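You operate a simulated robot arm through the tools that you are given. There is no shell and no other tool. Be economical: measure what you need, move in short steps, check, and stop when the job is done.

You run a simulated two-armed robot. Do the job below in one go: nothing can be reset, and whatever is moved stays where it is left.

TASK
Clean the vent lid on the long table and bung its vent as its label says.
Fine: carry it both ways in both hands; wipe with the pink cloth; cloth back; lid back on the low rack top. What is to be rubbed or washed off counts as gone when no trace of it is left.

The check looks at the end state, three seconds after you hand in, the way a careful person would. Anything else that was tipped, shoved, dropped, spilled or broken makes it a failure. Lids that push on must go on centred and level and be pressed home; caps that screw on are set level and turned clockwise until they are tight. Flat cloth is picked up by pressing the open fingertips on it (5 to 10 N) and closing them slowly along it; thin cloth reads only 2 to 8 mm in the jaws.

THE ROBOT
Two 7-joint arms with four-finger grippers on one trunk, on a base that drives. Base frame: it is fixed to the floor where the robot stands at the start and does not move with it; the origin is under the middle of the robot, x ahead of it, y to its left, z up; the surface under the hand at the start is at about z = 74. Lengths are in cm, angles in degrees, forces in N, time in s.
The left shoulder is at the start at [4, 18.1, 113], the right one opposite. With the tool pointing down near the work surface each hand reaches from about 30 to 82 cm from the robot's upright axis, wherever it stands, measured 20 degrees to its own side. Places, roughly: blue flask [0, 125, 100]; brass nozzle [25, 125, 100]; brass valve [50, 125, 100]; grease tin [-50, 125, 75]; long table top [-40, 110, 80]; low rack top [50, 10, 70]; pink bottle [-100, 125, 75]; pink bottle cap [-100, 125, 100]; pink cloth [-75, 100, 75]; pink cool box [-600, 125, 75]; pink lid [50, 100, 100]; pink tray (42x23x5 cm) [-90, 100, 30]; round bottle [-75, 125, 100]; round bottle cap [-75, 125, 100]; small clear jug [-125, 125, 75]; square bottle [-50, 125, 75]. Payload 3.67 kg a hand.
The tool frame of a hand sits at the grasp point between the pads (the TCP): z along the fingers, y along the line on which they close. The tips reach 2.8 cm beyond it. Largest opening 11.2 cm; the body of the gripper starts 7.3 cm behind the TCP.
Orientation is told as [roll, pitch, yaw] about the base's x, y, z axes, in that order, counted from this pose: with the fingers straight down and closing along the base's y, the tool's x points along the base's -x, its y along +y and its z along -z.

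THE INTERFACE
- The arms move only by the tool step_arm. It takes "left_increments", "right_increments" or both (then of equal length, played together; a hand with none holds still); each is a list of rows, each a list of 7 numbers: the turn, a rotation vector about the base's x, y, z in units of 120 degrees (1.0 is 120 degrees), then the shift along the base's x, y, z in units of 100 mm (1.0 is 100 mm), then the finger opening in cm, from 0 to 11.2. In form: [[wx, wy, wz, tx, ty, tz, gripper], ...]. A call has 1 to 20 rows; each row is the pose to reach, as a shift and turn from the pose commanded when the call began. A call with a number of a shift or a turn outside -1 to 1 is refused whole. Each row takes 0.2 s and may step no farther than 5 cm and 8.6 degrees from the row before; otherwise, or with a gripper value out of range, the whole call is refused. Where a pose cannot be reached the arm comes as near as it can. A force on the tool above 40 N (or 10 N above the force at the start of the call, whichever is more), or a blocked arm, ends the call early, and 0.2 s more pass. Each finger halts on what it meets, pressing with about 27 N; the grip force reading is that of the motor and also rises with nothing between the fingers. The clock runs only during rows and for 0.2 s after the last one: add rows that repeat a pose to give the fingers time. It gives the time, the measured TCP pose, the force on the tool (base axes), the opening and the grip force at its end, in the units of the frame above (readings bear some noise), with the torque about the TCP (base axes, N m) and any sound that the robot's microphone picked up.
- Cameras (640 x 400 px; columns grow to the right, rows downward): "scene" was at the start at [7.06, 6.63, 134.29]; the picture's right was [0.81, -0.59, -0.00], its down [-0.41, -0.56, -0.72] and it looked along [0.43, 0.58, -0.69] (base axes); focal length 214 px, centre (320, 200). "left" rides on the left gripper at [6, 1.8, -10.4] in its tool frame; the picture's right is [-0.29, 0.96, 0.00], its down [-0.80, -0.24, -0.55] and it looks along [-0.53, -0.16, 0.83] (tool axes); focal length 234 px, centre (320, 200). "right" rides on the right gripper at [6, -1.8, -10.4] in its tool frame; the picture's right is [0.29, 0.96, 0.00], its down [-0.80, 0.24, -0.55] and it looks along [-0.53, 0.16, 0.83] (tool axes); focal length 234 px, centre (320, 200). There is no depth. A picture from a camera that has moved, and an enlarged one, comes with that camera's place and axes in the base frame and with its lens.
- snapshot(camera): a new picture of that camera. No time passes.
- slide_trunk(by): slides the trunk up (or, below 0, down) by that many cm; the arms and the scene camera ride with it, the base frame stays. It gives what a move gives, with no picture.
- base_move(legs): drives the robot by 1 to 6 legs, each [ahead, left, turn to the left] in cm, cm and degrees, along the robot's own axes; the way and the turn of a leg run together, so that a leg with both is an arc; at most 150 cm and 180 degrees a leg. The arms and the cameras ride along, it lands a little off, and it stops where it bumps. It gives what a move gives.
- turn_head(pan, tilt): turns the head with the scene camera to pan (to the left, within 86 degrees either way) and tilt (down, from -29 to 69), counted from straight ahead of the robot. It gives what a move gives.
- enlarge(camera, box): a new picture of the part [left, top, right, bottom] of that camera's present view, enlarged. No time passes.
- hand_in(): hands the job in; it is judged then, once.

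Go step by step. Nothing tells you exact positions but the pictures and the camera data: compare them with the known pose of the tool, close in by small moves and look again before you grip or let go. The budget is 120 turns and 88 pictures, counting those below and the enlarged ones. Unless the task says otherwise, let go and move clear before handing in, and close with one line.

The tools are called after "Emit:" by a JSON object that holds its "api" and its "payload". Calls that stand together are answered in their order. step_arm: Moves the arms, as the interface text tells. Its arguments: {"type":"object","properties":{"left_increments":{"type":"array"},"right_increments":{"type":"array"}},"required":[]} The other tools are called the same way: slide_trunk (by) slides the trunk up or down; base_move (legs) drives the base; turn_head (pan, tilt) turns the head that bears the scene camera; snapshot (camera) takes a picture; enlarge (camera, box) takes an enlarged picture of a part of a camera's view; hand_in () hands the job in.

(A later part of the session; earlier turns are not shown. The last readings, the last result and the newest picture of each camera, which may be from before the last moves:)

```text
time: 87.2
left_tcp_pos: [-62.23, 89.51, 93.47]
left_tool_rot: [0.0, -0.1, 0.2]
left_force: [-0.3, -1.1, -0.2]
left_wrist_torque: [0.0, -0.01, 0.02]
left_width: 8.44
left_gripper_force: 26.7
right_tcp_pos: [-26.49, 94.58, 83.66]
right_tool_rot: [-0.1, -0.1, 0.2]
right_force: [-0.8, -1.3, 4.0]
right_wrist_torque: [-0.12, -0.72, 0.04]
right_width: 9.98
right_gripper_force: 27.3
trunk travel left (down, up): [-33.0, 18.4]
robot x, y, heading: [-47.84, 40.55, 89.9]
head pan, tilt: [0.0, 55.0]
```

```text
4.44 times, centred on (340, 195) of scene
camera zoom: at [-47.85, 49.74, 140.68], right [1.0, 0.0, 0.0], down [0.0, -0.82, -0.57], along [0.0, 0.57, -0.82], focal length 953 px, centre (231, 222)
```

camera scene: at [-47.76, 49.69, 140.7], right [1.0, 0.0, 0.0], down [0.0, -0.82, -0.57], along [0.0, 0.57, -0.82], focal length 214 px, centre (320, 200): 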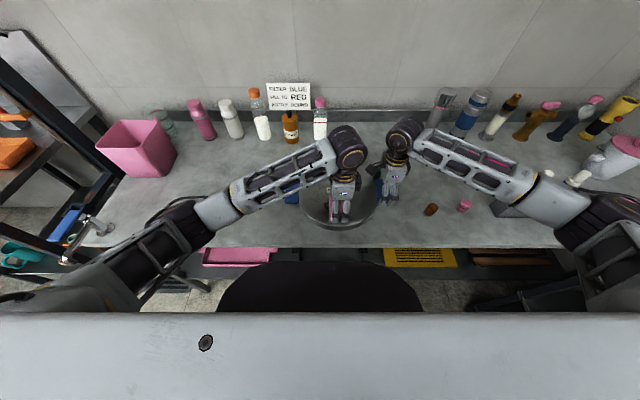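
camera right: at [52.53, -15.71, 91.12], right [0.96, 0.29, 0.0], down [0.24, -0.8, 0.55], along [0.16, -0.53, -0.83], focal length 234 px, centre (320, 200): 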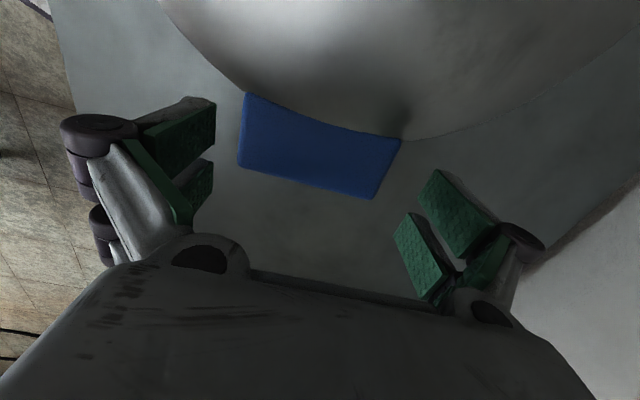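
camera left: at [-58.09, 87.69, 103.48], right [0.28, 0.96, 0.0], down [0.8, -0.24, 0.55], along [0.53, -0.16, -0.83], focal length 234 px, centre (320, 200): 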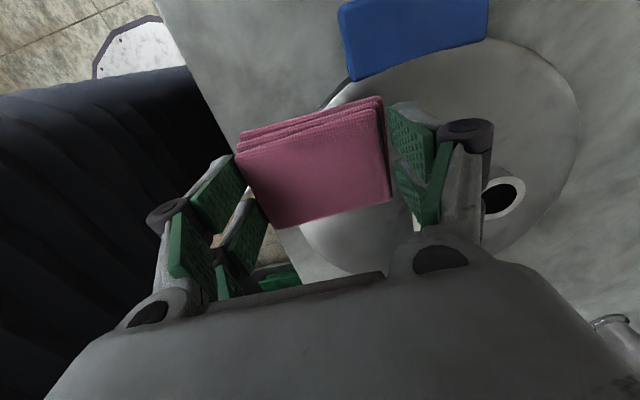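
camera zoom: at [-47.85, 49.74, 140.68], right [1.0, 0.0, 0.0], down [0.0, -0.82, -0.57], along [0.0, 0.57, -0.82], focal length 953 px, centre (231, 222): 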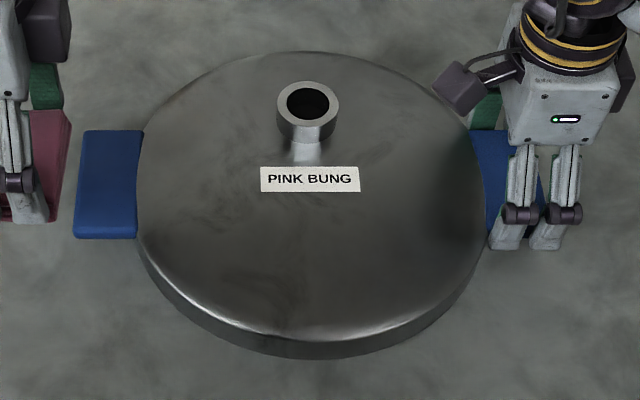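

Emit:
{"api": "enlarge", "payload": {"camera": "scene", "box": [318, 185, 378, 228]}}

Emit:
{"api": "step_arm", "payload": {"left_increments": [[0, 0, 0, -0.3, 0, 0, 6.8], [0, 0, 0, -0.6, 0, 0, 6.8], [0, 0, 0, -0.95, 0, 0, 6.8]]}}

Emit:
{"api": "step_arm", "payload": {"left_increments": [[0, 0, 0, -0.4, 0, 0, 6.8], [0, 0, 0, -0.8, 0, 0, 6.8], [0, 0, 0, -0.96, 0, -0.2, 6.8], [0, 0, 0, -0.96, 0, -0.5, 6.8], [0, 0, 0, -0.96, 0, -0.8, 6.8], [0, 0, 0, -0.96, 0, -0.93, 6.8]]}}

Emit:
{"api": "snapshot", "payload": {"camera": "left"}}

```text
9.30 times, centred on (348, 206) of scene
camera zoom: at [-47.85, 49.74, 140.68], right [1.0, 0.0, 0.0], down [0.0, -0.82, -0.57], along [0.0, 0.57, -0.82], focal length 1995 px, centre (60, 140)
```

zoom: 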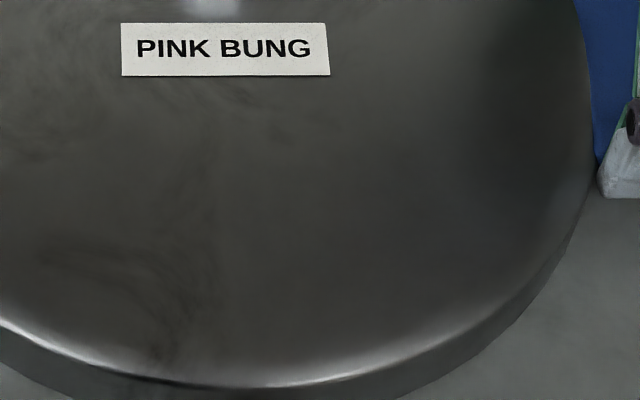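

```text
time: 88.0
left_tcp_pos: [-71.74, 89.58, 93.47]
left_tool_rot: [0.0, 0.0, 0.3]
left_force: [-0.5, 0.2, -0.3]
left_wrist_torque: [-0.04, 0.01, -0.01]
left_width: 8.43
left_gripper_force: 27.1
right_tcp_pos: [-26.55, 94.46, 83.55]
right_tool_rot: [0.0, -0.1, 0.2]
right_force: [-1.6, -1.9, 4.0]
right_wrist_torque: [0.35, -0.58, -0.16]
right_width: 9.96
right_gripper_force: 27.1
trunk travel left (down, up): [-33.0, 18.4]
robot x, y, heading: [-48.51, 40.85, 90.1]
head pan, tilt: [0.0, 55.0]
```

```text
time: 89.4
left_tcp_pos: [-81.3, 89.59, 84.35]
left_tool_rot: [0.0, -0.1, 0.3]
left_force: [0.0, 0.2, 0.0]
left_wrist_torque: [0.02, -0.01, -0.02]
left_width: 8.44
left_gripper_force: 27.4
right_tcp_pos: [-26.49, 94.54, 83.45]
right_tool_rot: [-0.1, -0.2, 0.3]
right_force: [0.5, -2.0, 1.2]
right_wrist_torque: [0.18, -0.56, 0.0]
right_width: 9.98
right_gripper_force: 26.7
trunk travel left (down, up): [-33.0, 18.4]
robot x, y, heading: [-48.16, 40.4, 90.3]
head pan, tilt: [0.0, 55.0]
```

```text
43 pictures are left
camera left: at [-87.23, 91.31, 94.73], right [0.28, 0.96, 0.0], down [0.8, -0.24, 0.55], along [0.53, -0.16, -0.83], focal length 234 px, centre (320, 200)
```

left: 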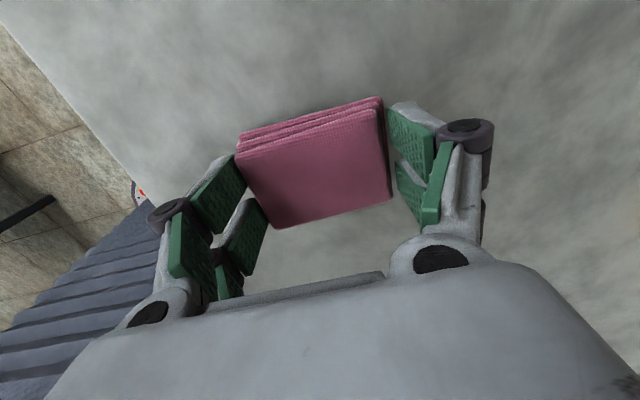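

The cloth is over its original spot; the lid shows only faint wisps that may be metal texture. I set the cloth down, let go, and inspect the lid with the freed left camera.

Emit:
{"api": "step_arm", "payload": {"left_increments": [[0, 0, 0, 0, 0, -0.03, 6.8], [0, 0, 0, 0, 0, -0.06, 6.8], [0, 0, 0, 0, 0, -0.07, 6.8]]}}

Emit:
{"api": "step_arm", "payload": {"left_increments": [[0, 0, 0, 0, 0, 0, 9], [0, 0, 0, 0, 0, 0, 11.2], [0, 0, 0, 0, 0, 0, 11.2], [0, 0, 0, 0, 0, 0.3, 11.2], [0, 0, 0, 0, 0, 0.6, 11.2], [0, 0, 0, 0, 0, 1, 8], [0, 0, 0, 0.3, -0.2, 1, 4], [0, 0, 0, 0.6, -0.3, 1, 1], [0, 0, 0, 1, -0.5, 1, 0]]}}

Emit:
{"api": "step_arm", "payload": {"left_increments": [[0, 0, 0, 0.3, -0.1, 0, 0], [0, 0, 0, 0.6, -0.2, 0, 0], [0, 0, 0, 0.8, -0.3, 0, 0]]}}

Emit:
{"api": "snapshot", "payload": {"camera": "left"}}

```text
time: 90.2
left_tcp_pos: [-81.4, 89.6, 83.66]
left_tool_rot: [0.0, 0.0, 0.3]
left_force: [-0.4, 1.3, -1.2]
left_wrist_torque: [-0.02, 0.03, 0.04]
left_width: 8.41
left_gripper_force: 27.1
right_tcp_pos: [-26.61, 94.59, 83.48]
right_tool_rot: [-0.1, -0.1, 0.2]
right_force: [-0.3, -2.2, 0.1]
right_wrist_torque: [0.14, -0.62, 0.0]
right_width: 10.01
right_gripper_force: 26.7
trunk travel left (down, up): [-33.0, 18.4]
robot x, y, heading: [-48.04, 40.69, 89.9]
head pan, tilt: [0.0, 55.0]
```

```text
time: 92.2
left_tcp_pos: [-71.34, 84.65, 93.68]
left_tool_rot: [0.1, 0.1, 0.4]
left_force: [-0.1, -0.1, 0.1]
left_wrist_torque: [0.03, 0.04, -0.03]
left_width: 0.0
left_gripper_force: 6.3
right_tcp_pos: [-26.54, 94.44, 83.52]
right_tool_rot: [-0.1, 0.0, 0.4]
right_force: [1.3, -2.1, 0.0]
right_wrist_torque: [-0.19, 0.42, 0.2]
right_width: 9.99
right_gripper_force: 27.4
trunk travel left (down, up): [-33.0, 18.4]
robot x, y, heading: [-47.75, 40.76, 90.2]
head pan, tilt: [0.0, 55.0]
```

```text
time: 93.0
left_tcp_pos: [-63.36, 81.58, 93.46]
left_tool_rot: [0.0, 0.1, 0.2]
left_force: [0.4, -0.5, -0.3]
left_wrist_torque: [-0.04, -0.04, 0.03]
left_width: 0.0
left_gripper_force: 27.1
right_tcp_pos: [-26.5, 94.68, 83.55]
right_tool_rot: [-0.1, 0.0, 0.3]
right_force: [0.0, -2.2, 0.1]
right_wrist_torque: [0.13, 0.1, 0.1]
right_width: 10.0
right_gripper_force: 27.1
trunk travel left (down, up): [-33.0, 18.4]
robot x, y, heading: [-47.59, 40.51, 90.4]
head pan, tilt: [0.0, 55.0]
```

```text
42 pictures are left
camera left: at [-69.3, 83.24, 103.98], right [0.28, 0.96, 0.0], down [0.8, -0.24, 0.55], along [0.53, -0.16, -0.83], focal length 234 px, centre (320, 200)
```

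left: 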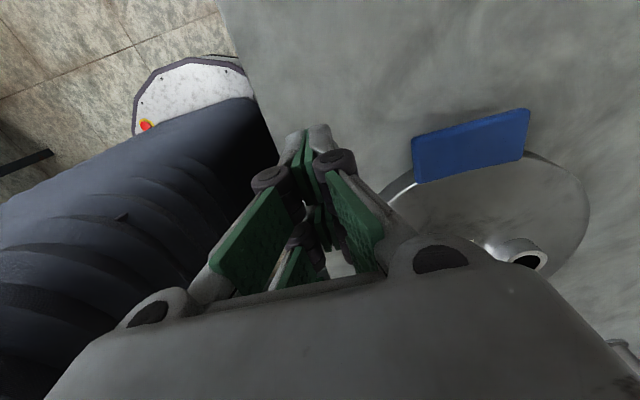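

Emit:
{"api": "step_arm", "payload": {"left_increments": [[0, 0, 0, 0.3, 0.05, 0.2, 0], [0, 0, 0, 0.6, 0.1, 0.4, 0], [0, 0, 0, 1, 0.15, 0.4, 0]]}}

Emit:
{"api": "step_arm", "payload": {"left_increments": [[0, 0, 0, 0.3, 0.05, 0, 0], [0, 0, 0, 0.6, 0.1, 0, 0], [0, 0, 0, 1, 0.15, 0, 0]]}}

Emit:
{"api": "enlarge", "payload": {"camera": "left", "box": [200, 0, 440, 150]}}

```text
time: 93.8
left_tcp_pos: [-53.23, 83.01, 97.59]
left_tool_rot: [0.0, 0.1, 0.4]
left_force: [0.0, -0.1, 0.3]
left_wrist_torque: [0.01, 0.03, -0.03]
left_width: 0.0
left_gripper_force: 26.9
right_tcp_pos: [-26.42, 94.55, 83.63]
right_tool_rot: [-0.1, 0.0, 0.4]
right_force: [1.4, 0.1, 0.4]
right_wrist_torque: [-0.37, 0.76, 0.53]
right_width: 10.0
right_gripper_force: 27.3
trunk travel left (down, up): [-33.0, 18.4]
robot x, y, heading: [-48.12, 40.49, 90.2]
head pan, tilt: [0.0, 55.0]
```

```text
time: 94.6
left_tcp_pos: [-43.15, 84.51, 97.45]
left_tool_rot: [0.0, 0.0, 0.3]
left_force: [-0.5, -0.9, 0.2]
left_wrist_torque: [-0.05, 0.01, 0.0]
left_width: 0.0
left_gripper_force: 27.5
right_tcp_pos: [-26.48, 94.56, 83.49]
right_tool_rot: [-0.1, 0.1, 0.2]
right_force: [0.4, -1.6, 1.2]
right_wrist_torque: [-0.28, 0.79, 0.38]
right_width: 9.96
right_gripper_force: 26.9
trunk travel left (down, up): [-33.0, 18.4]
robot x, y, heading: [-47.64, 40.78, 90.0]
head pan, tilt: [0.0, 55.0]
```

```text
2.67 times, centred on (320, 75) of left
camera zoom: at [-49.03, 86.33, 108.0], right [0.28, 0.96, 0.0], down [0.8, -0.23, 0.55], along [0.53, -0.16, -0.83], focal length 624 px, centre (320, 533)
```

zoom: 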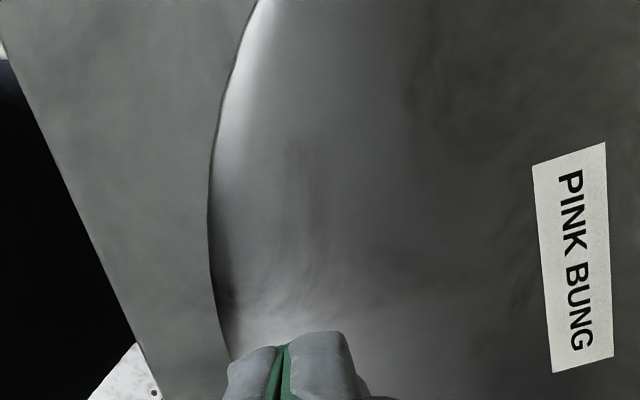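

Only faint metal grain is left; the lid is clean and the cloth is back. Now the left hand goes to hold the left tab, while the right one lets go and rises to fetch the pink bung.

Emit:
{"api": "step_arm", "payload": {"left_increments": [[0, 0, 0, -0.3, 0.2, 0, 5], [0, 0, 0, -0.6, 0.5, 0, 11.2], [0, 0, 0, -1, 0.8, 0, 11.2]], "right_increments": [[0, 0, 0, 0, 0, 0, 11.2], [0, 0, 0, 0, 0, 0, 11.2], [0, 0, 0, 0, 0, 0, 11.2]]}}

Emit:
{"api": "step_arm", "payload": {"left_increments": [[0, 0, 0, -0.2, 0.1, 0, 11.2], [0, 0, 0, -0.45, 0.19, 0, 11.2], [0, 0, 0, -0.45, 0.19, -0.3, 11.2], [0, 0, 0, -0.45, 0.19, -0.6, 11.2], [0, 0, 0, -0.45, 0.19, -0.9, 11.2]], "right_increments": [[0, 0, 0, 0, 0, 0.2, 11.2], [0, 0, 0, 0, 0, 0.5, 11.2], [0, 0, 0, 0, 0, 0.8, 11.2], [0, 0, 0, 0.1, 0, 1, 11.2], [0, 0, 0, 0.4, 0, 1, 11.2]]}}

Emit:
{"api": "snapshot", "payload": {"camera": "left"}}

Emit:
{"api": "snapshot", "payload": {"camera": "right"}}

```text
time: 95.4
left_tcp_pos: [-53.4, 92.52, 97.48]
left_tool_rot: [0.1, -0.1, 0.2]
left_force: [-0.6, -0.2, -0.5]
left_wrist_torque: [0.02, -0.01, -0.02]
left_width: 9.85
left_gripper_force: 0.1
right_tcp_pos: [-26.53, 94.67, 83.53]
right_tool_rot: [-0.1, -0.1, 0.4]
right_force: [-0.1, -0.1, 0.0]
right_wrist_torque: [-0.02, -0.02, 0.03]
right_width: 11.2
right_gripper_force: 0.1
trunk travel left (down, up): [-33.0, 18.4]
robot x, y, heading: [-47.75, 40.89, 90.1]
head pan, tilt: [0.0, 55.0]
```

```text
time: 96.6
left_tcp_pos: [-57.79, 94.42, 88.36]
left_tool_rot: [0.0, 0.1, 0.3]
left_force: [0.5, 0.7, 0.0]
left_wrist_torque: [0.05, 0.02, 0.02]
left_width: 11.18
left_gripper_force: 0.1
right_tcp_pos: [-22.38, 94.63, 93.5]
right_tool_rot: [0.1, 0.0, 0.3]
right_force: [0.2, -0.1, -0.3]
right_wrist_torque: [0.02, 0.03, 0.03]
right_width: 11.21
right_gripper_force: 0.1
trunk travel left (down, up): [-33.0, 18.4]
robot x, y, heading: [-47.97, 40.22, 90.3]
head pan, tilt: [0.0, 55.0]
```

```text
40 pictures are left
camera left: at [-63.67, 96.1, 98.9], right [0.28, 0.96, 0.0], down [0.8, -0.24, 0.55], along [0.53, -0.16, -0.83], focal length 234 px, centre (320, 200)
```

left: 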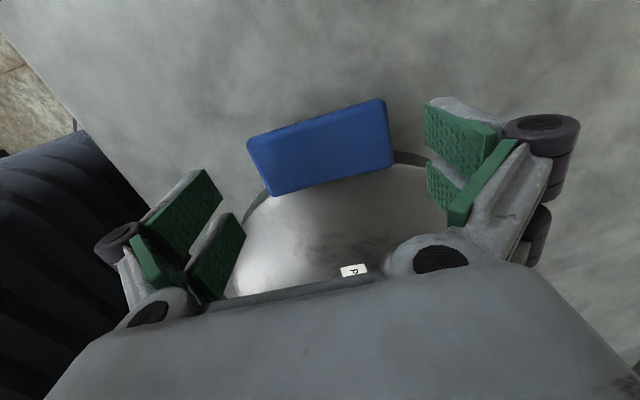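

```text
39 pictures are left
camera right: at [-28.3, 92.66, 103.86], right [-0.29, 0.96, 0.0], down [0.8, 0.25, 0.55], along [0.53, 0.16, -0.83], focal length 234 px, centre (320, 200)
```

right: 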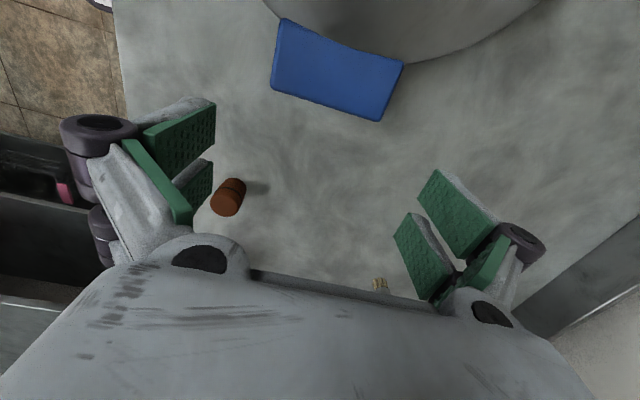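

Left tab is well centred; lowering and gripping it. Right hand continues right at safe height to view the pink bung.

Emit:
{"api": "step_arm", "payload": {"left_increments": [[0, 0, 0, 0, 0, -0.15, 11.2], [0, 0, 0, 0, 0, -0.3, 11.2], [0, 0, 0, 0, 0, -0.47, 11.2], [0, 0, 0, 0, 0, -0.47, 9.5], [0, 0, 0, 0, 0, -0.47, 8.5], [0, 0, 0, 0, 0, -0.47, 8.5]], "right_increments": [[0, 0, 0, 0.2, 0, 0.1, 11.2], [0, 0, 0, 0.4, -0.1, 0.3, 9], [0, 0, 0, 0.6, -0.2, 0.3, 8], [0, 0, 0, 0.8, -0.3, 0.3, 7], [0, 0, 0, 1, -0.5, 0.3, 7], [0, 0, 0, 1, -0.6, 0.3, 7]]}}

Emit:
{"api": "snapshot", "payload": {"camera": "right"}}

```text
time: 98.0
left_tcp_pos: [-57.84, 94.4, 83.74]
left_tool_rot: [-0.2, -0.1, 0.3]
left_force: [-2.0, -0.1, -0.1]
left_wrist_torque: [-0.45, 0.14, 0.17]
left_width: 9.97
left_gripper_force: 27.2
right_tcp_pos: [-12.62, 88.61, 96.62]
right_tool_rot: [-0.1, 0.0, 0.3]
right_force: [0.6, 0.3, 0.0]
right_wrist_torque: [0.01, 0.01, 0.01]
right_width: 7.0
right_gripper_force: 0.1
trunk travel left (down, up): [-33.0, 18.4]
robot x, y, heading: [-47.8, 40.31, 90.2]
head pan, tilt: [0.0, 55.0]
```

```text
38 pictures are left
camera right: at [-18.41, 86.63, 106.91], right [-0.29, 0.96, 0.0], down [0.8, 0.25, 0.55], along [0.53, 0.16, -0.83], focal length 234 px, centre (320, 200)
```

right: 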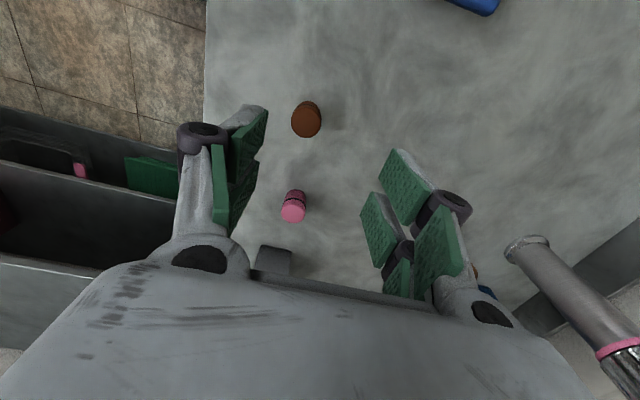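

Pink bung at about (−1, 88.4), with the caddy further right. I move over it at height, opening 6 cm.

Emit:
{"api": "step_arm", "payload": {"right_increments": [[0, 0, 0, 0.3, 0, 0, 7], [0, 0, 0, 0.6, 0, 0, 6], [0, 0, 0, 0.9, -0.02, 0, 6], [0, 0, 0, 1, -0.02, 0, 6]]}}

Emit:
{"api": "step_arm", "payload": {"right_increments": [[0, 0, 0, 0.13, 0, -0.2, 6], [0, 0, 0, 0.13, 0, -0.4, 6], [0, 0, 0, 0.13, 0, -0.55, 6]]}}

Emit:
{"api": "snapshot", "payload": {"camera": "right"}}

Emit:
{"api": "turn_head", "payload": {"pan": -45, "tilt": 45}}

Emit:
{"api": "snapshot", "payload": {"camera": "scene"}}

```text
time: 99.0
left_tcp_pos: [-57.85, 94.34, 83.71]
left_tool_rot: [-0.1, -0.1, 0.3]
left_force: [-0.8, 0.3, 0.5]
left_wrist_torque: [-0.1, 0.36, -0.18]
left_width: 10.01
left_gripper_force: 26.9
right_tcp_pos: [-2.59, 88.34, 96.46]
right_tool_rot: [-0.1, -0.1, 0.2]
right_force: [0.6, -0.5, 0.5]
right_wrist_torque: [0.0, -0.02, 0.01]
right_width: 6.0
right_gripper_force: 0.1
trunk travel left (down, up): [-33.0, 18.4]
robot x, y, heading: [-47.95, 40.72, 90.2]
head pan, tilt: [0.0, 55.0]
```

```text
time: 99.8
left_tcp_pos: [-57.82, 94.41, 83.76]
left_tool_rot: [-0.2, 0.0, 0.3]
left_force: [1.5, 0.2, -0.9]
left_wrist_torque: [-0.18, 0.48, -0.14]
left_width: 10.01
left_gripper_force: 27.0
right_tcp_pos: [-1.37, 88.36, 91.08]
right_tool_rot: [-0.1, 0.0, 0.4]
right_force: [-0.1, 0.0, -0.1]
right_wrist_torque: [0.02, 0.0, 0.01]
right_width: 5.98
right_gripper_force: 0.0
trunk travel left (down, up): [-33.0, 18.4]
robot x, y, heading: [-48.31, 40.23, 90.2]
head pan, tilt: [0.0, 55.0]
```

```text
37 pictures are left
camera right: at [-7.14, 86.44, 101.39], right [-0.29, 0.96, 0.0], down [0.8, 0.24, 0.55], along [0.53, 0.16, -0.83], focal length 234 px, centre (320, 200)
```

right: 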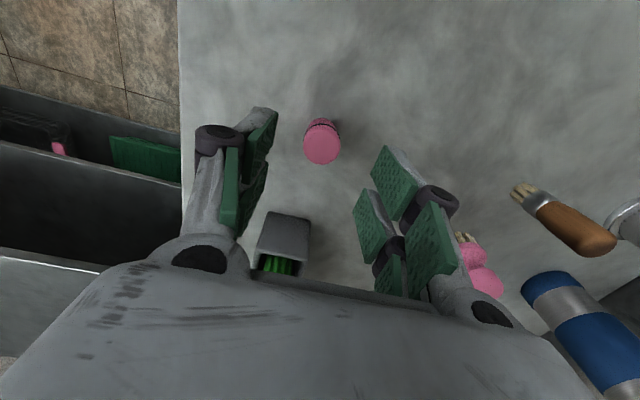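

```text
time: 100.9
left_tcp_pos: [-57.8, 94.47, 83.85]
left_tool_rot: [-0.1, 0.1, 0.3]
left_force: [0.4, -0.1, 0.8]
left_wrist_torque: [-0.08, 0.37, -0.2]
left_width: 10.01
left_gripper_force: 27.2
right_tcp_pos: [-1.3, 88.32, 91.11]
right_tool_rot: [-0.2, -0.1, 0.3]
right_force: [-0.1, -0.6, -0.3]
right_wrist_torque: [-0.03, 0.02, 0.02]
right_width: 6.01
right_gripper_force: 0.0
trunk travel left (down, up): [-33.0, 18.4]
robot x, y, heading: [-47.97, 40.68, 90.3]
head pan, tilt: [-45.0, 45.0]
```

```text
36 pictures are left
camera scene: at [-42.0, 48.37, 142.02], right [0.71, -0.7, 0.0], down [-0.5, -0.5, -0.71], along [0.5, 0.5, -0.71], focal length 214 px, centre (320, 200)
```

scene: 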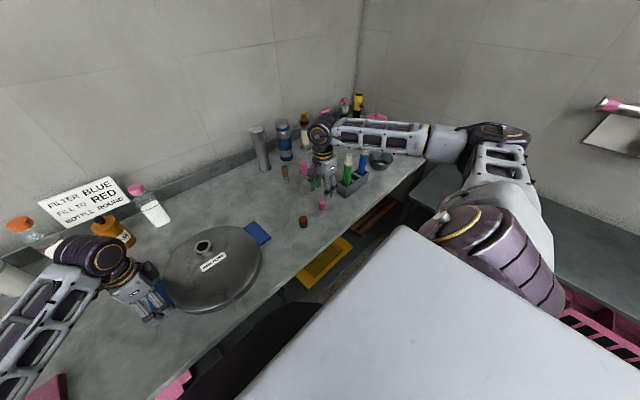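

The bung is centred between the jaws at (−1.1, 88.4). I lower so the fingertips cover only its upper part, and close gently.

Emit:
{"api": "step_arm", "payload": {"right_increments": [[0, 0, 0, 0.02, 0.0, -0.2, 6], [0, 0, 0, 0.02, 0, -0.4, 6], [0, 0, 0, 0.02, 0, -0.57, 6]]}}

Emit:
{"api": "snapshot", "payload": {"camera": "right"}}

Emit:
{"api": "enlarge", "payload": {"camera": "scene", "box": [270, 140, 380, 220]}}

```text
time: 101.7
left_tcp_pos: [-57.95, 94.54, 83.64]
left_tool_rot: [-0.2, 0.0, 0.3]
left_force: [-0.7, 0.2, 0.6]
left_wrist_torque: [-0.14, 0.16, -0.16]
left_width: 10.02
left_gripper_force: 27.1
right_tcp_pos: [-0.99, 88.51, 85.29]
right_tool_rot: [0.0, 0.0, 0.3]
right_force: [-0.2, 0.6, -0.9]
right_wrist_torque: [0.02, 0.01, 0.0]
right_width: 6.01
right_gripper_force: 0.1
trunk travel left (down, up): [-33.0, 18.4]
robot x, y, heading: [-47.99, 40.44, 90.5]
head pan, tilt: [-45.0, 45.0]
```

```text
35 pictures are left
camera right: at [-6.89, 86.48, 95.69], right [-0.29, 0.96, 0.0], down [0.8, 0.24, 0.55], along [0.53, 0.16, -0.83], focal length 234 px, centre (320, 200)
```

right: 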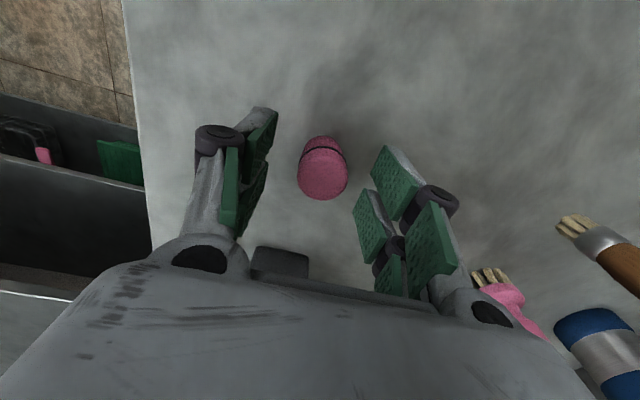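

```text
5.00 times, centred on (325, 180) of scene
camera zoom: at [-42.01, 48.36, 142.02], right [0.71, -0.7, 0.0], down [-0.5, -0.5, -0.71], along [0.5, 0.5, -0.71], focal length 1072 px, centre (295, 300)
```

zoom: 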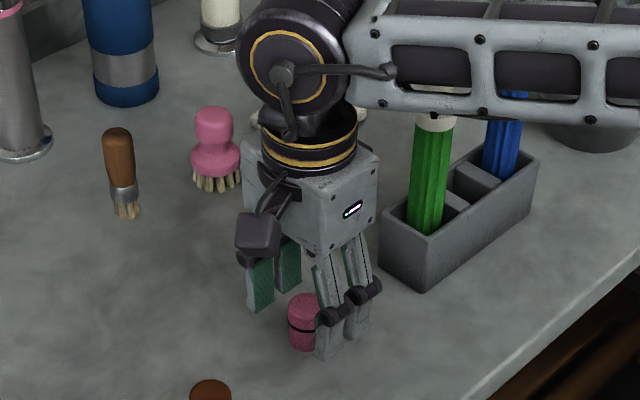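

The bung is centred; its top is at z≈84.3 and its ring about mid-height. I raise 4 mm so the tips stay above the ring, then close.

Emit:
{"api": "step_arm", "payload": {"right_increments": [[0, 0, 0, -0.02, -0.01, 0.04, 6], [0, 0, 0, -0.02, -0.01, 0.04, 5], [0, 0, 0, -0.02, -0.01, 0.04, 4], [0, 0, 0, -0.02, -0.01, 0.04, 3.4], [0, 0, 0, -0.02, -0.01, 0.04, 2.8], [0, 0, 0, -0.02, -0.01, 0.04, 2], [0, 0, 0, -0.02, -0.01, 0.04, 1.5], [0, 0, 0, -0.02, -0.01, 0.04, 1.5]]}}

Emit:
{"api": "step_arm", "payload": {"right_increments": [[0, 0, 0, 0, 0, 0.2, 1.5], [0, 0, 0, 0, 0, 0.5, 1.5], [0, 0, 0, 0, 0, 0.8, 1.5]]}}

Emit:
{"api": "snapshot", "payload": {"camera": "right"}}

```text
time: 103.5
left_tcp_pos: [-57.86, 94.32, 83.73]
left_tool_rot: [-0.1, 0.0, 0.3]
left_force: [-0.3, -1.1, -0.6]
left_wrist_torque: [-0.15, -0.04, 0.0]
left_width: 9.99
left_gripper_force: 27.0
right_tcp_pos: [-1.19, 88.34, 85.77]
right_tool_rot: [-0.1, -0.1, 0.3]
right_force: [0.5, 1.6, 1.7]
right_wrist_torque: [0.07, -0.01, -0.01]
right_width: 2.8
right_gripper_force: 27.3
trunk travel left (down, up): [-33.0, 18.4]
robot x, y, heading: [-47.64, 40.41, 90.3]
head pan, tilt: [-45.0, 45.0]
```

```text
time: 104.3
left_tcp_pos: [-57.92, 94.38, 83.77]
left_tool_rot: [0.1, 0.0, 0.3]
left_force: [-1.1, 0.1, 0.4]
left_wrist_torque: [-0.16, -0.24, 0.11]
left_width: 10.0
left_gripper_force: 27.2
right_tcp_pos: [-1.21, 88.41, 93.77]
right_tool_rot: [-0.2, -0.1, 0.3]
right_force: [-0.5, 0.3, -0.5]
right_wrist_torque: [0.0, -0.02, -0.03]
right_width: 2.81
right_gripper_force: 27.1
trunk travel left (down, up): [-33.0, 18.4]
robot x, y, heading: [-47.9, 40.15, 90.1]
head pan, tilt: [-45.0, 45.0]
```

```text
33 pictures are left
camera right: at [-7.1, 86.39, 104.09], right [-0.29, 0.96, 0.0], down [0.8, 0.25, 0.55], along [0.53, 0.16, -0.83], focal length 234 px, centre (320, 200)
```

right: 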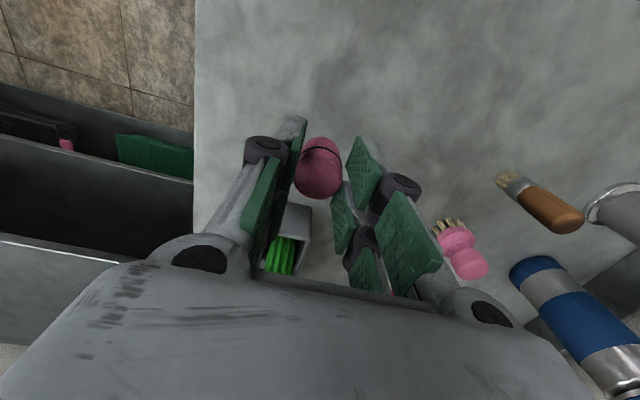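

The bung is held upright (2.8 cm). I carry it left at z≈97 towards the vent (≈(−42.5, 99, top z≈87)) and look again.

Emit:
{"api": "step_arm", "payload": {"right_increments": [[0, 0, 0, -0.2, 0, 0.2, 1.5], [0, 0, 0, -0.5, 0.1, 0.35, 1.5], [0, 0, 0, -0.8, 0.2, 0.35, 1.5], [0, 0, 0, -1, 0.3, 0.35, 1.5]]}}

Emit:
{"api": "step_arm", "payload": {"right_increments": [[0, 0, 0, -0.3, 0.1, 0, 1.5], [0, 0, 0, -0.6, 0.2, 0, 1.5], [0, 0, 0, -1, 0.4, 0, 1.5]]}}

Emit:
{"api": "step_arm", "payload": {"right_increments": [[0, 0, 0, -0.3, 0.1, 0, 1.5], [0, 0, 0, -0.6, 0.2, 0, 1.5], [0, 0, 0, -1, 0.35, 0, 1.5]]}}

Emit:
{"api": "turn_head", "payload": {"pan": -5, "tilt": 50}}

Emit:
{"api": "enlarge", "payload": {"camera": "scene", "box": [270, 120, 430, 230]}}

Emit:
{"api": "snapshot", "payload": {"camera": "right"}}

```text
time: 105.3
left_tcp_pos: [-57.91, 94.34, 83.75]
left_tool_rot: [-0.2, -0.1, 0.3]
left_force: [-0.6, -0.6, -0.3]
left_wrist_torque: [-0.05, -0.29, -0.12]
left_width: 10.0
left_gripper_force: 27.2
right_tcp_pos: [-11.26, 91.39, 97.29]
right_tool_rot: [-0.1, -0.2, 0.2]
right_force: [-0.4, 0.4, 0.0]
right_wrist_torque: [0.01, 0.01, 0.01]
right_width: 2.82
right_gripper_force: 27.2
trunk travel left (down, up): [-33.0, 18.4]
robot x, y, heading: [-48.28, 40.77, 90.3]
head pan, tilt: [-45.0, 45.0]
```

```text
time: 106.1
left_tcp_pos: [-57.89, 94.45, 83.65]
left_tool_rot: [-0.1, -0.1, 0.1]
left_force: [-1.9, 0.6, -0.1]
left_wrist_torque: [-0.31, -0.5, -0.26]
left_width: 9.99
left_gripper_force: 27.0
right_tcp_pos: [-21.31, 95.45, 97.31]
right_tool_rot: [-0.1, -0.2, 0.3]
right_force: [0.2, 0.3, -0.1]
right_wrist_torque: [-0.02, 0.03, -0.02]
right_width: 2.81
right_gripper_force: 27.1
trunk travel left (down, up): [-33.0, 18.4]
robot x, y, heading: [-47.99, 40.47, 90.0]
head pan, tilt: [-45.0, 45.0]
```

```text
time: 106.9
left_tcp_pos: [-57.87, 94.42, 83.78]
left_tool_rot: [-0.1, -0.2, 0.1]
left_force: [-0.8, -1.5, -0.1]
left_wrist_torque: [-0.14, -0.6, -0.44]
left_width: 9.99
left_gripper_force: 26.7
right_tcp_pos: [-31.42, 98.92, 97.22]
right_tool_rot: [-0.1, -0.1, 0.2]
right_force: [0.5, 0.8, -1.8]
right_wrist_torque: [-0.04, -0.05, -0.02]
right_width: 2.8
right_gripper_force: 26.8
trunk travel left (down, up): [-33.0, 18.4]
robot x, y, heading: [-47.82, 40.58, 90.1]
head pan, tilt: [-45.0, 45.0]
```

```text
time: 108.0
left_tcp_pos: [-57.88, 94.33, 83.75]
left_tool_rot: [0.0, 0.0, 0.4]
left_force: [-1.3, -0.1, 0.7]
left_wrist_torque: [-0.16, -0.51, -0.04]
left_width: 10.0
left_gripper_force: 26.7
right_tcp_pos: [-31.14, 98.83, 97.29]
right_tool_rot: [-0.2, 0.0, 0.3]
right_force: [0.0, -0.2, -0.1]
right_wrist_torque: [0.01, 0.02, 0.01]
right_width: 2.79
right_gripper_force: 27.0
trunk travel left (down, up): [-33.0, 18.4]
robot x, y, heading: [-47.95, 40.34, 90.0]
head pan, tilt: [-5.0, 50.0]
```

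```text
3.64 times, centred on (350, 175) of scene
camera zoom: at [-47.11, 50.26, 141.33], right [1.0, -0.08, 0.0], down [-0.06, -0.76, -0.64], along [0.05, 0.64, -0.77], focal length 780 px, centre (211, 291)
```

zoom: 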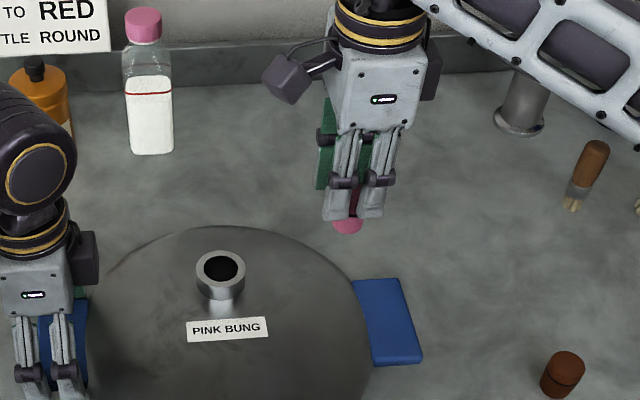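

```text
31 pictures are left
camera right: at [-37.13, 96.92, 107.6], right [-0.29, 0.96, 0.0], down [0.8, 0.25, 0.55], along [0.53, 0.16, -0.83], focal length 234 px, centre (320, 200)
```

right: 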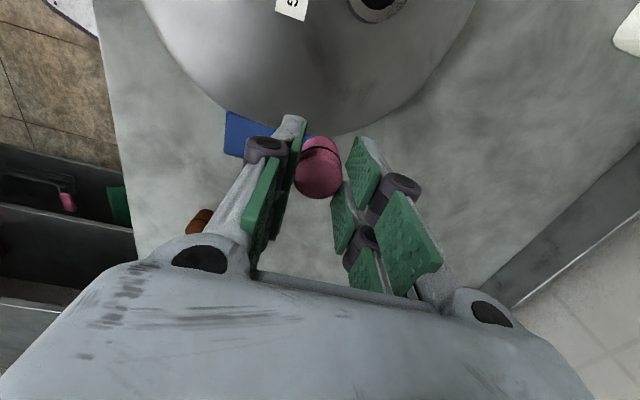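

I move to just short of the vent so that the wrist camera sees it fully, to align y.

Emit:
{"api": "step_arm", "payload": {"right_increments": [[0, 0, 0, -0.2, 0, 0, 1.5], [0, 0, 0, -0.4, 0, 0, 1.5], [0, 0, 0, -0.6, 0, 0, 1.5]]}}

Emit:
{"api": "enlarge", "payload": {"camera": "right", "box": [240, 0, 460, 200]}}

Emit:
{"api": "enlarge", "payload": {"camera": "scene", "box": [300, 140, 380, 220]}}

```text
time: 108.8
left_tcp_pos: [-57.8, 94.36, 83.66]
left_tool_rot: [-0.1, 0.1, 0.3]
left_force: [-0.7, -0.4, 0.1]
left_wrist_torque: [-0.1, -0.46, 0.01]
left_width: 9.99
left_gripper_force: 27.0
right_tcp_pos: [-37.26, 98.73, 97.32]
right_tool_rot: [-0.1, 0.0, 0.4]
right_force: [-0.7, 0.2, -1.1]
right_wrist_torque: [0.0, 0.01, 0.01]
right_width: 2.75
right_gripper_force: 26.7
trunk travel left (down, up): [-33.0, 18.4]
robot x, y, heading: [-47.75, 40.55, 90.5]
head pan, tilt: [-5.0, 50.0]
```

```text
2.00 times, centred on (350, 100) of right
camera zoom: at [-43.16, 96.9, 107.62], right [-0.29, 0.96, 0.0], down [0.8, 0.24, 0.55], along [0.53, 0.16, -0.83], focal length 468 px, centre (260, 400)
```

zoom: 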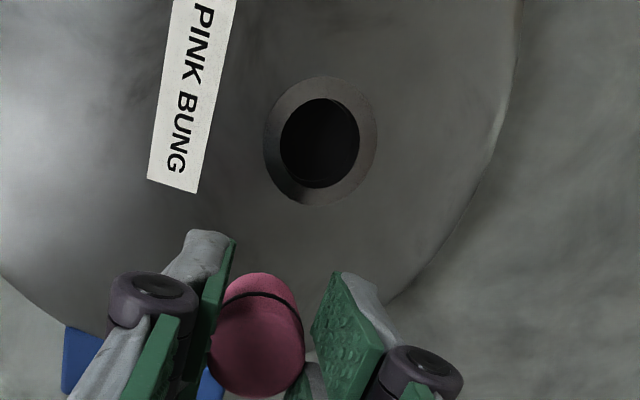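

```text
5.00 times, centred on (340, 180) of scene
camera zoom: at [-47.17, 50.29, 141.33], right [1.0, -0.08, 0.0], down [-0.06, -0.76, -0.64], along [0.05, 0.64, -0.77], focal length 1072 px, centre (220, 300)
```

zoom: 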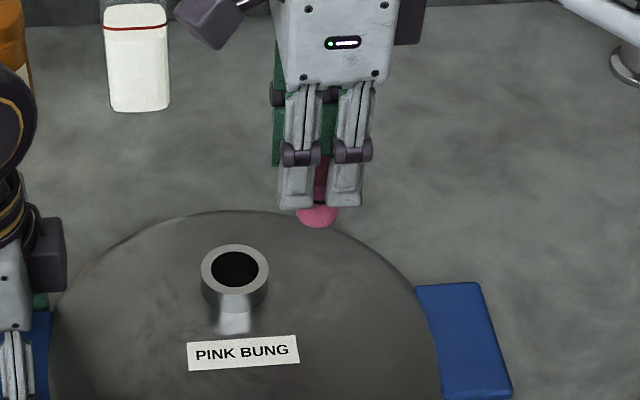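

Vent opening triangulates to (−42.15, 99.75). I move over it and lower to just above, then check alignment.

Emit:
{"api": "step_arm", "payload": {"right_increments": [[0, 0, 0, -0.25, 0.05, 0, 1.5], [0, 0, 0, -0.49, 0.1, 0, 1.5], [0, 0, 0, -0.49, 0.1, -0.2, 1.5], [0, 0, 0, -0.49, 0.1, -0.38, 1.5]]}}

Emit:
{"api": "enlarge", "payload": {"camera": "right", "box": [240, 50, 400, 220]}}

Emit:
{"api": "enlarge", "payload": {"camera": "scene", "box": [300, 150, 370, 220]}}

```text
time: 109.8
left_tcp_pos: [-57.86, 94.31, 83.69]
left_tool_rot: [-0.1, 0.0, 0.2]
left_force: [-0.5, -0.2, -0.2]
left_wrist_torque: [0.18, -0.14, -0.16]
left_width: 10.01
left_gripper_force: 27.2
right_tcp_pos: [-42.1, 99.7, 93.4]
right_tool_rot: [-0.2, -0.1, 0.4]
right_force: [-0.6, -0.6, -0.2]
right_wrist_torque: [-0.03, 0.01, 0.0]
right_width: 2.79
right_gripper_force: 27.0
trunk travel left (down, up): [-33.0, 18.4]
robot x, y, heading: [-47.62, 40.49, 90.4]
head pan, tilt: [-5.0, 50.0]
```

```text
2.35 times, centred on (320, 135) of right
camera zoom: at [-48.03, 97.85, 103.73], right [-0.29, 0.96, 0.0], down [0.8, 0.25, 0.55], along [0.53, 0.16, -0.83], focal length 551 px, centre (320, 353)
```

zoom: 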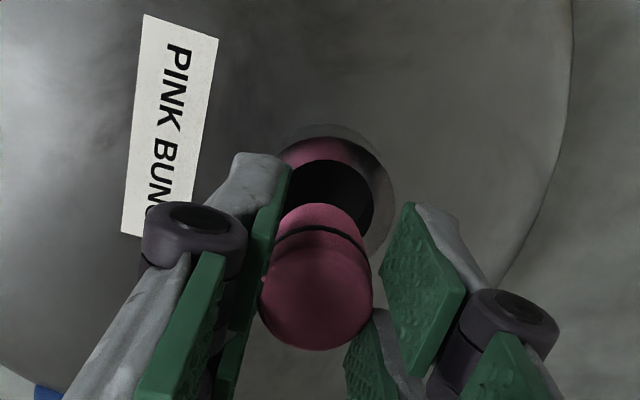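

```text
5.71 times, centred on (335, 185) of scene
camera zoom: at [-47.13, 50.28, 141.33], right [1.0, -0.08, 0.0], down [-0.06, -0.76, -0.64], along [0.05, 0.64, -0.77], focal length 1226 px, centre (234, 286)
```

zoom: 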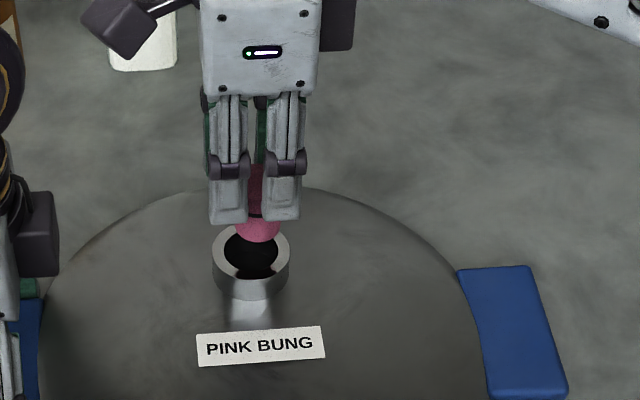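

Nearly aligned; correcting by (−0.15, +0.2) and lowering slowly while watching the force.

Emit:
{"api": "step_arm", "payload": {"right_increments": [[0, 0, 0, -0.015, 0.02, 0, 1.5], [0, 0, 0, -0.015, 0.02, -0.05, 1.5], [0, 0, 0, -0.015, 0.02, -0.1, 1.5], [0, 0, 0, -0.015, 0.02, -0.15, 1.5], [0, 0, 0, -0.015, 0.02, -0.2, 1.5]]}}

Emit:
{"api": "enlarge", "payload": {"camera": "scene", "box": [300, 150, 370, 220]}}

```text
time: 111.0
left_tcp_pos: [-57.84, 94.39, 83.71]
left_tool_rot: [0.0, 0.0, 0.3]
left_force: [-0.1, 0.0, 0.0]
left_wrist_torque: [0.1, -0.02, -0.25]
left_width: 9.98
left_gripper_force: 26.9
right_tcp_pos: [-42.34, 99.99, 91.56]
right_tool_rot: [0.0, 0.0, 0.4]
right_force: [-0.6, 0.6, -0.4]
right_wrist_torque: [0.03, 0.02, 0.05]
right_width: 2.78
right_gripper_force: 26.8
trunk travel left (down, up): [-33.0, 18.4]
robot x, y, heading: [-48.12, 40.79, 90.0]
head pan, tilt: [-5.0, 50.0]
```

```text
5.71 times, centred on (335, 185) of scene
camera zoom: at [-47.12, 50.26, 141.33], right [1.0, -0.08, 0.0], down [-0.06, -0.76, -0.64], along [0.05, 0.64, -0.77], focal length 1226 px, centre (234, 286)
```

zoom: 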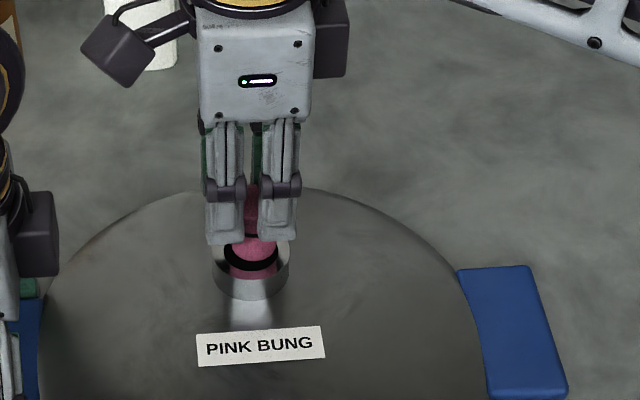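

Emit:
{"api": "enlarge", "payload": {"camera": "right", "box": [260, 80, 380, 200]}}

```text
3.33 times, centred on (320, 140) of right
camera zoom: at [-48.19, 98.04, 101.82], right [-0.29, 0.96, 0.0], down [0.8, 0.25, 0.55], along [0.53, 0.16, -0.83], focal length 781 px, centre (320, 400)
```

zoom: 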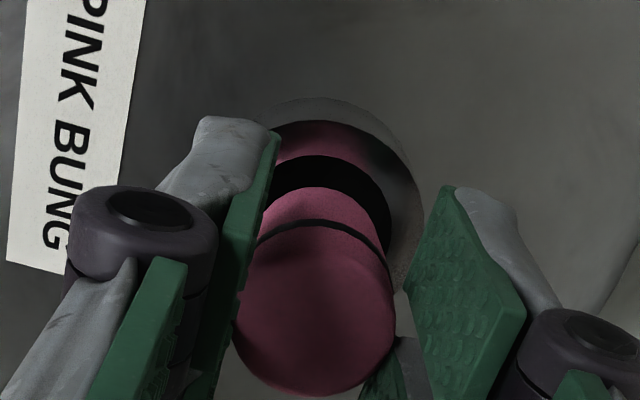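

Small correction (−0.15, +0.1) and further down in small steps.

Emit:
{"api": "step_arm", "payload": {"right_increments": [[0, 0, 0, -0.015, 0.01, 0, 1.5], [0, 0, 0, -0.015, 0.01, -0.04, 1.5], [0, 0, 0, -0.015, 0.01, -0.08, 1.5], [0, 0, 0, -0.015, 0.01, -0.12, 1.5]]}}

```text
time: 112.0
left_tcp_pos: [-57.82, 94.41, 83.84]
left_tool_rot: [-0.1, 0.0, 0.2]
left_force: [-1.1, -0.5, 0.3]
left_wrist_torque: [0.04, 0.1, -0.27]
left_width: 9.94
left_gripper_force: 26.8
right_tcp_pos: [-42.52, 100.06, 90.27]
right_tool_rot: [-0.1, 0.0, 0.3]
right_force: [0.0, -0.1, -0.9]
right_wrist_torque: [0.0, 0.02, 0.02]
right_width: 2.8
right_gripper_force: 26.8
trunk travel left (down, up): [-33.0, 18.4]
robot x, y, heading: [-48.05, 40.27, 90.2]
head pan, tilt: [-5.0, 50.0]
```

Emit:
{"api": "enlarge", "payload": {"camera": "scene", "box": [300, 150, 370, 220]}}

Emit:
{"api": "enlarge", "payload": {"camera": "right", "box": [260, 80, 380, 200]}}

```text
5.71 times, centred on (335, 185) of scene
camera zoom: at [-47.12, 50.27, 141.33], right [1.0, -0.08, 0.0], down [-0.06, -0.76, -0.64], along [0.05, 0.64, -0.77], focal length 1226 px, centre (234, 286)
```

zoom: 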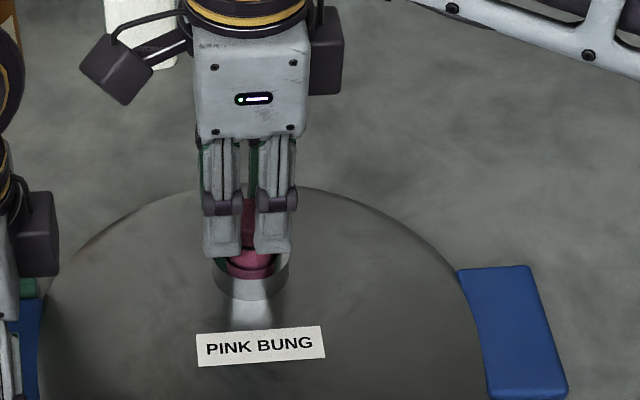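

```text
3.33 times, centred on (320, 140) of right
camera zoom: at [-48.36, 98.15, 100.6], right [-0.29, 0.96, 0.0], down [0.8, 0.25, 0.55], along [0.53, 0.16, -0.83], focal length 781 px, centre (320, 400)
```

zoom: 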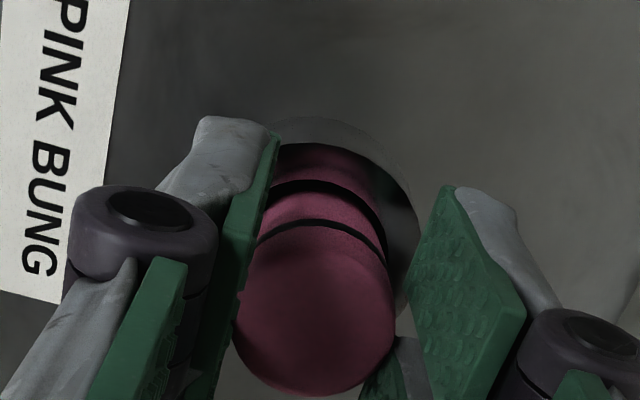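

It is entering cleanly with no force. Further down, watching force.

Emit:
{"api": "step_arm", "payload": {"right_increments": [[0, 0, 0, 0, 0.0, -0.04, 1.5], [0, 0, 0, 0, 0.0, -0.08, 1.5], [0, 0, 0, 0, 0.0, -0.1, 1.5]]}}

```text
time: 112.8
left_tcp_pos: [-57.89, 94.32, 83.71]
left_tool_rot: [-0.1, 0.1, 0.3]
left_force: [-0.8, -1.1, 0.3]
left_wrist_torque: [0.0, 0.09, -0.23]
left_width: 10.0
left_gripper_force: 27.2
right_tcp_pos: [-42.45, 100.17, 89.3]
right_tool_rot: [-0.1, 0.0, 0.3]
right_force: [-0.1, 0.0, 0.9]
right_wrist_torque: [-0.01, 0.0, 0.02]
right_width: 2.79
right_gripper_force: 27.1
trunk travel left (down, up): [-33.0, 18.4]
robot x, y, heading: [-48.01, 40.54, 90.2]
head pan, tilt: [-5.0, 50.0]
```

Emit:
{"api": "step_arm", "payload": {"right_increments": [[0, 0, 0, 0, 0.0, -0.04, 1.5], [0, 0, 0, 0, 0.0, -0.07, 1.5], [0, 0, 0, 0, 0.0, -0.1, 1.5]]}}

Emit:
{"api": "enlarge", "payload": {"camera": "scene", "box": [300, 150, 370, 220]}}

```text
time: 113.6
left_tcp_pos: [-57.9, 94.25, 83.77]
left_tool_rot: [0.0, 0.0, 0.5]
left_force: [2.6, 6.4, -9.5]
left_wrist_torque: [-0.13, -0.01, 0.99]
left_width: 10.0
left_gripper_force: 27.6
right_tcp_pos: [-42.46, 100.12, 88.46]
right_tool_rot: [0.0, -0.1, 0.3]
right_force: [1.4, -2.9, 33.7]
right_wrist_torque: [-0.11, -0.19, 0.01]
right_width: 2.82
right_gripper_force: 27.1
trunk travel left (down, up): [-33.0, 18.4]
robot x, y, heading: [-47.74, 40.88, 90.0]
head pan, tilt: [-5.0, 50.0]
```

```text
5.71 times, centred on (335, 185) of scene
camera zoom: at [-47.1, 50.1, 141.35], right [1.0, -0.08, 0.0], down [-0.06, -0.76, -0.64], along [0.05, 0.64, -0.77], focal length 1226 px, centre (234, 286)
```

zoom: 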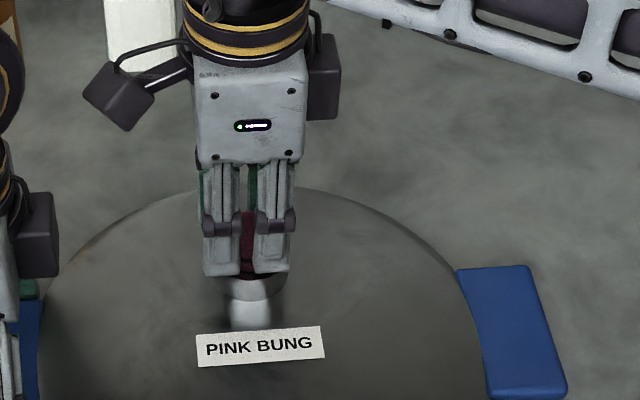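

Contact at 34 N (bung seated, or tips on the rim). I ease off, let go, rise, and check; pressing from the top afterwards.

Emit:
{"api": "step_arm", "payload": {"right_increments": [[0, 0, 0, 0, 0.0, 0.03, 1.5], [0, 0, 0, 0, 0.0, 0.03, 3], [0, 0, 0, 0, 0.0, 0.03, 5], [0, 0, 0, 0, 0, 0.03, 5], [0, 0, 0, 0, 0, 0.2, 5], [0, 0, 0, 0, 0, 0.5, 5], [0, 0, 0, 0.3, 0, 0.7, 5], [0, 0, 0, 0.6, 0, 0.7, 5]]}}

Emit:
{"api": "enlarge", "payload": {"camera": "scene", "box": [300, 150, 370, 220]}}

Emit:
{"api": "enlarge", "payload": {"camera": "right", "box": [240, 0, 460, 200]}}

```text
time: 115.4
left_tcp_pos: [-57.85, 94.31, 83.74]
left_tool_rot: [0.0, 0.0, 0.3]
left_force: [0.0, -0.3, -0.4]
left_wrist_torque: [0.05, -0.48, -0.11]
left_width: 9.99
left_gripper_force: 26.6
right_tcp_pos: [-36.37, 100.0, 95.28]
right_tool_rot: [-0.1, 0.0, 0.4]
right_force: [-0.6, 0.8, -0.4]
right_wrist_torque: [0.05, -0.01, 0.04]
right_width: 5.01
right_gripper_force: 0.1
trunk travel left (down, up): [-33.0, 18.4]
robot x, y, heading: [-47.6, 40.37, 90.1]
head pan, tilt: [-5.0, 50.0]
```

```text
5.71 times, centred on (335, 185) of scene
camera zoom: at [-47.05, 50.23, 141.33], right [1.0, -0.08, 0.0], down [-0.06, -0.76, -0.64], along [0.05, 0.64, -0.77], focal length 1226 px, centre (234, 286)
```

zoom: 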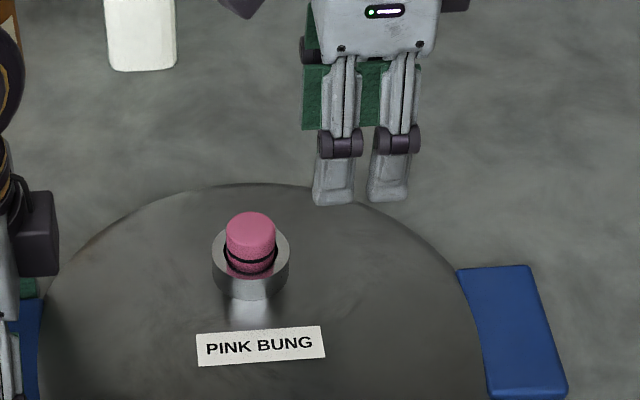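

```text
2.00 times, centred on (350, 100) of right
camera zoom: at [-42.26, 98.06, 105.59], right [-0.29, 0.96, 0.0], down [0.8, 0.25, 0.55], along [0.53, 0.16, -0.83], focal length 468 px, centre (260, 400)
```

zoom: 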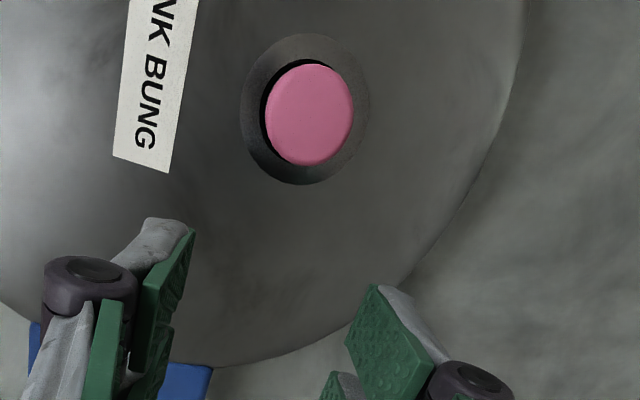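

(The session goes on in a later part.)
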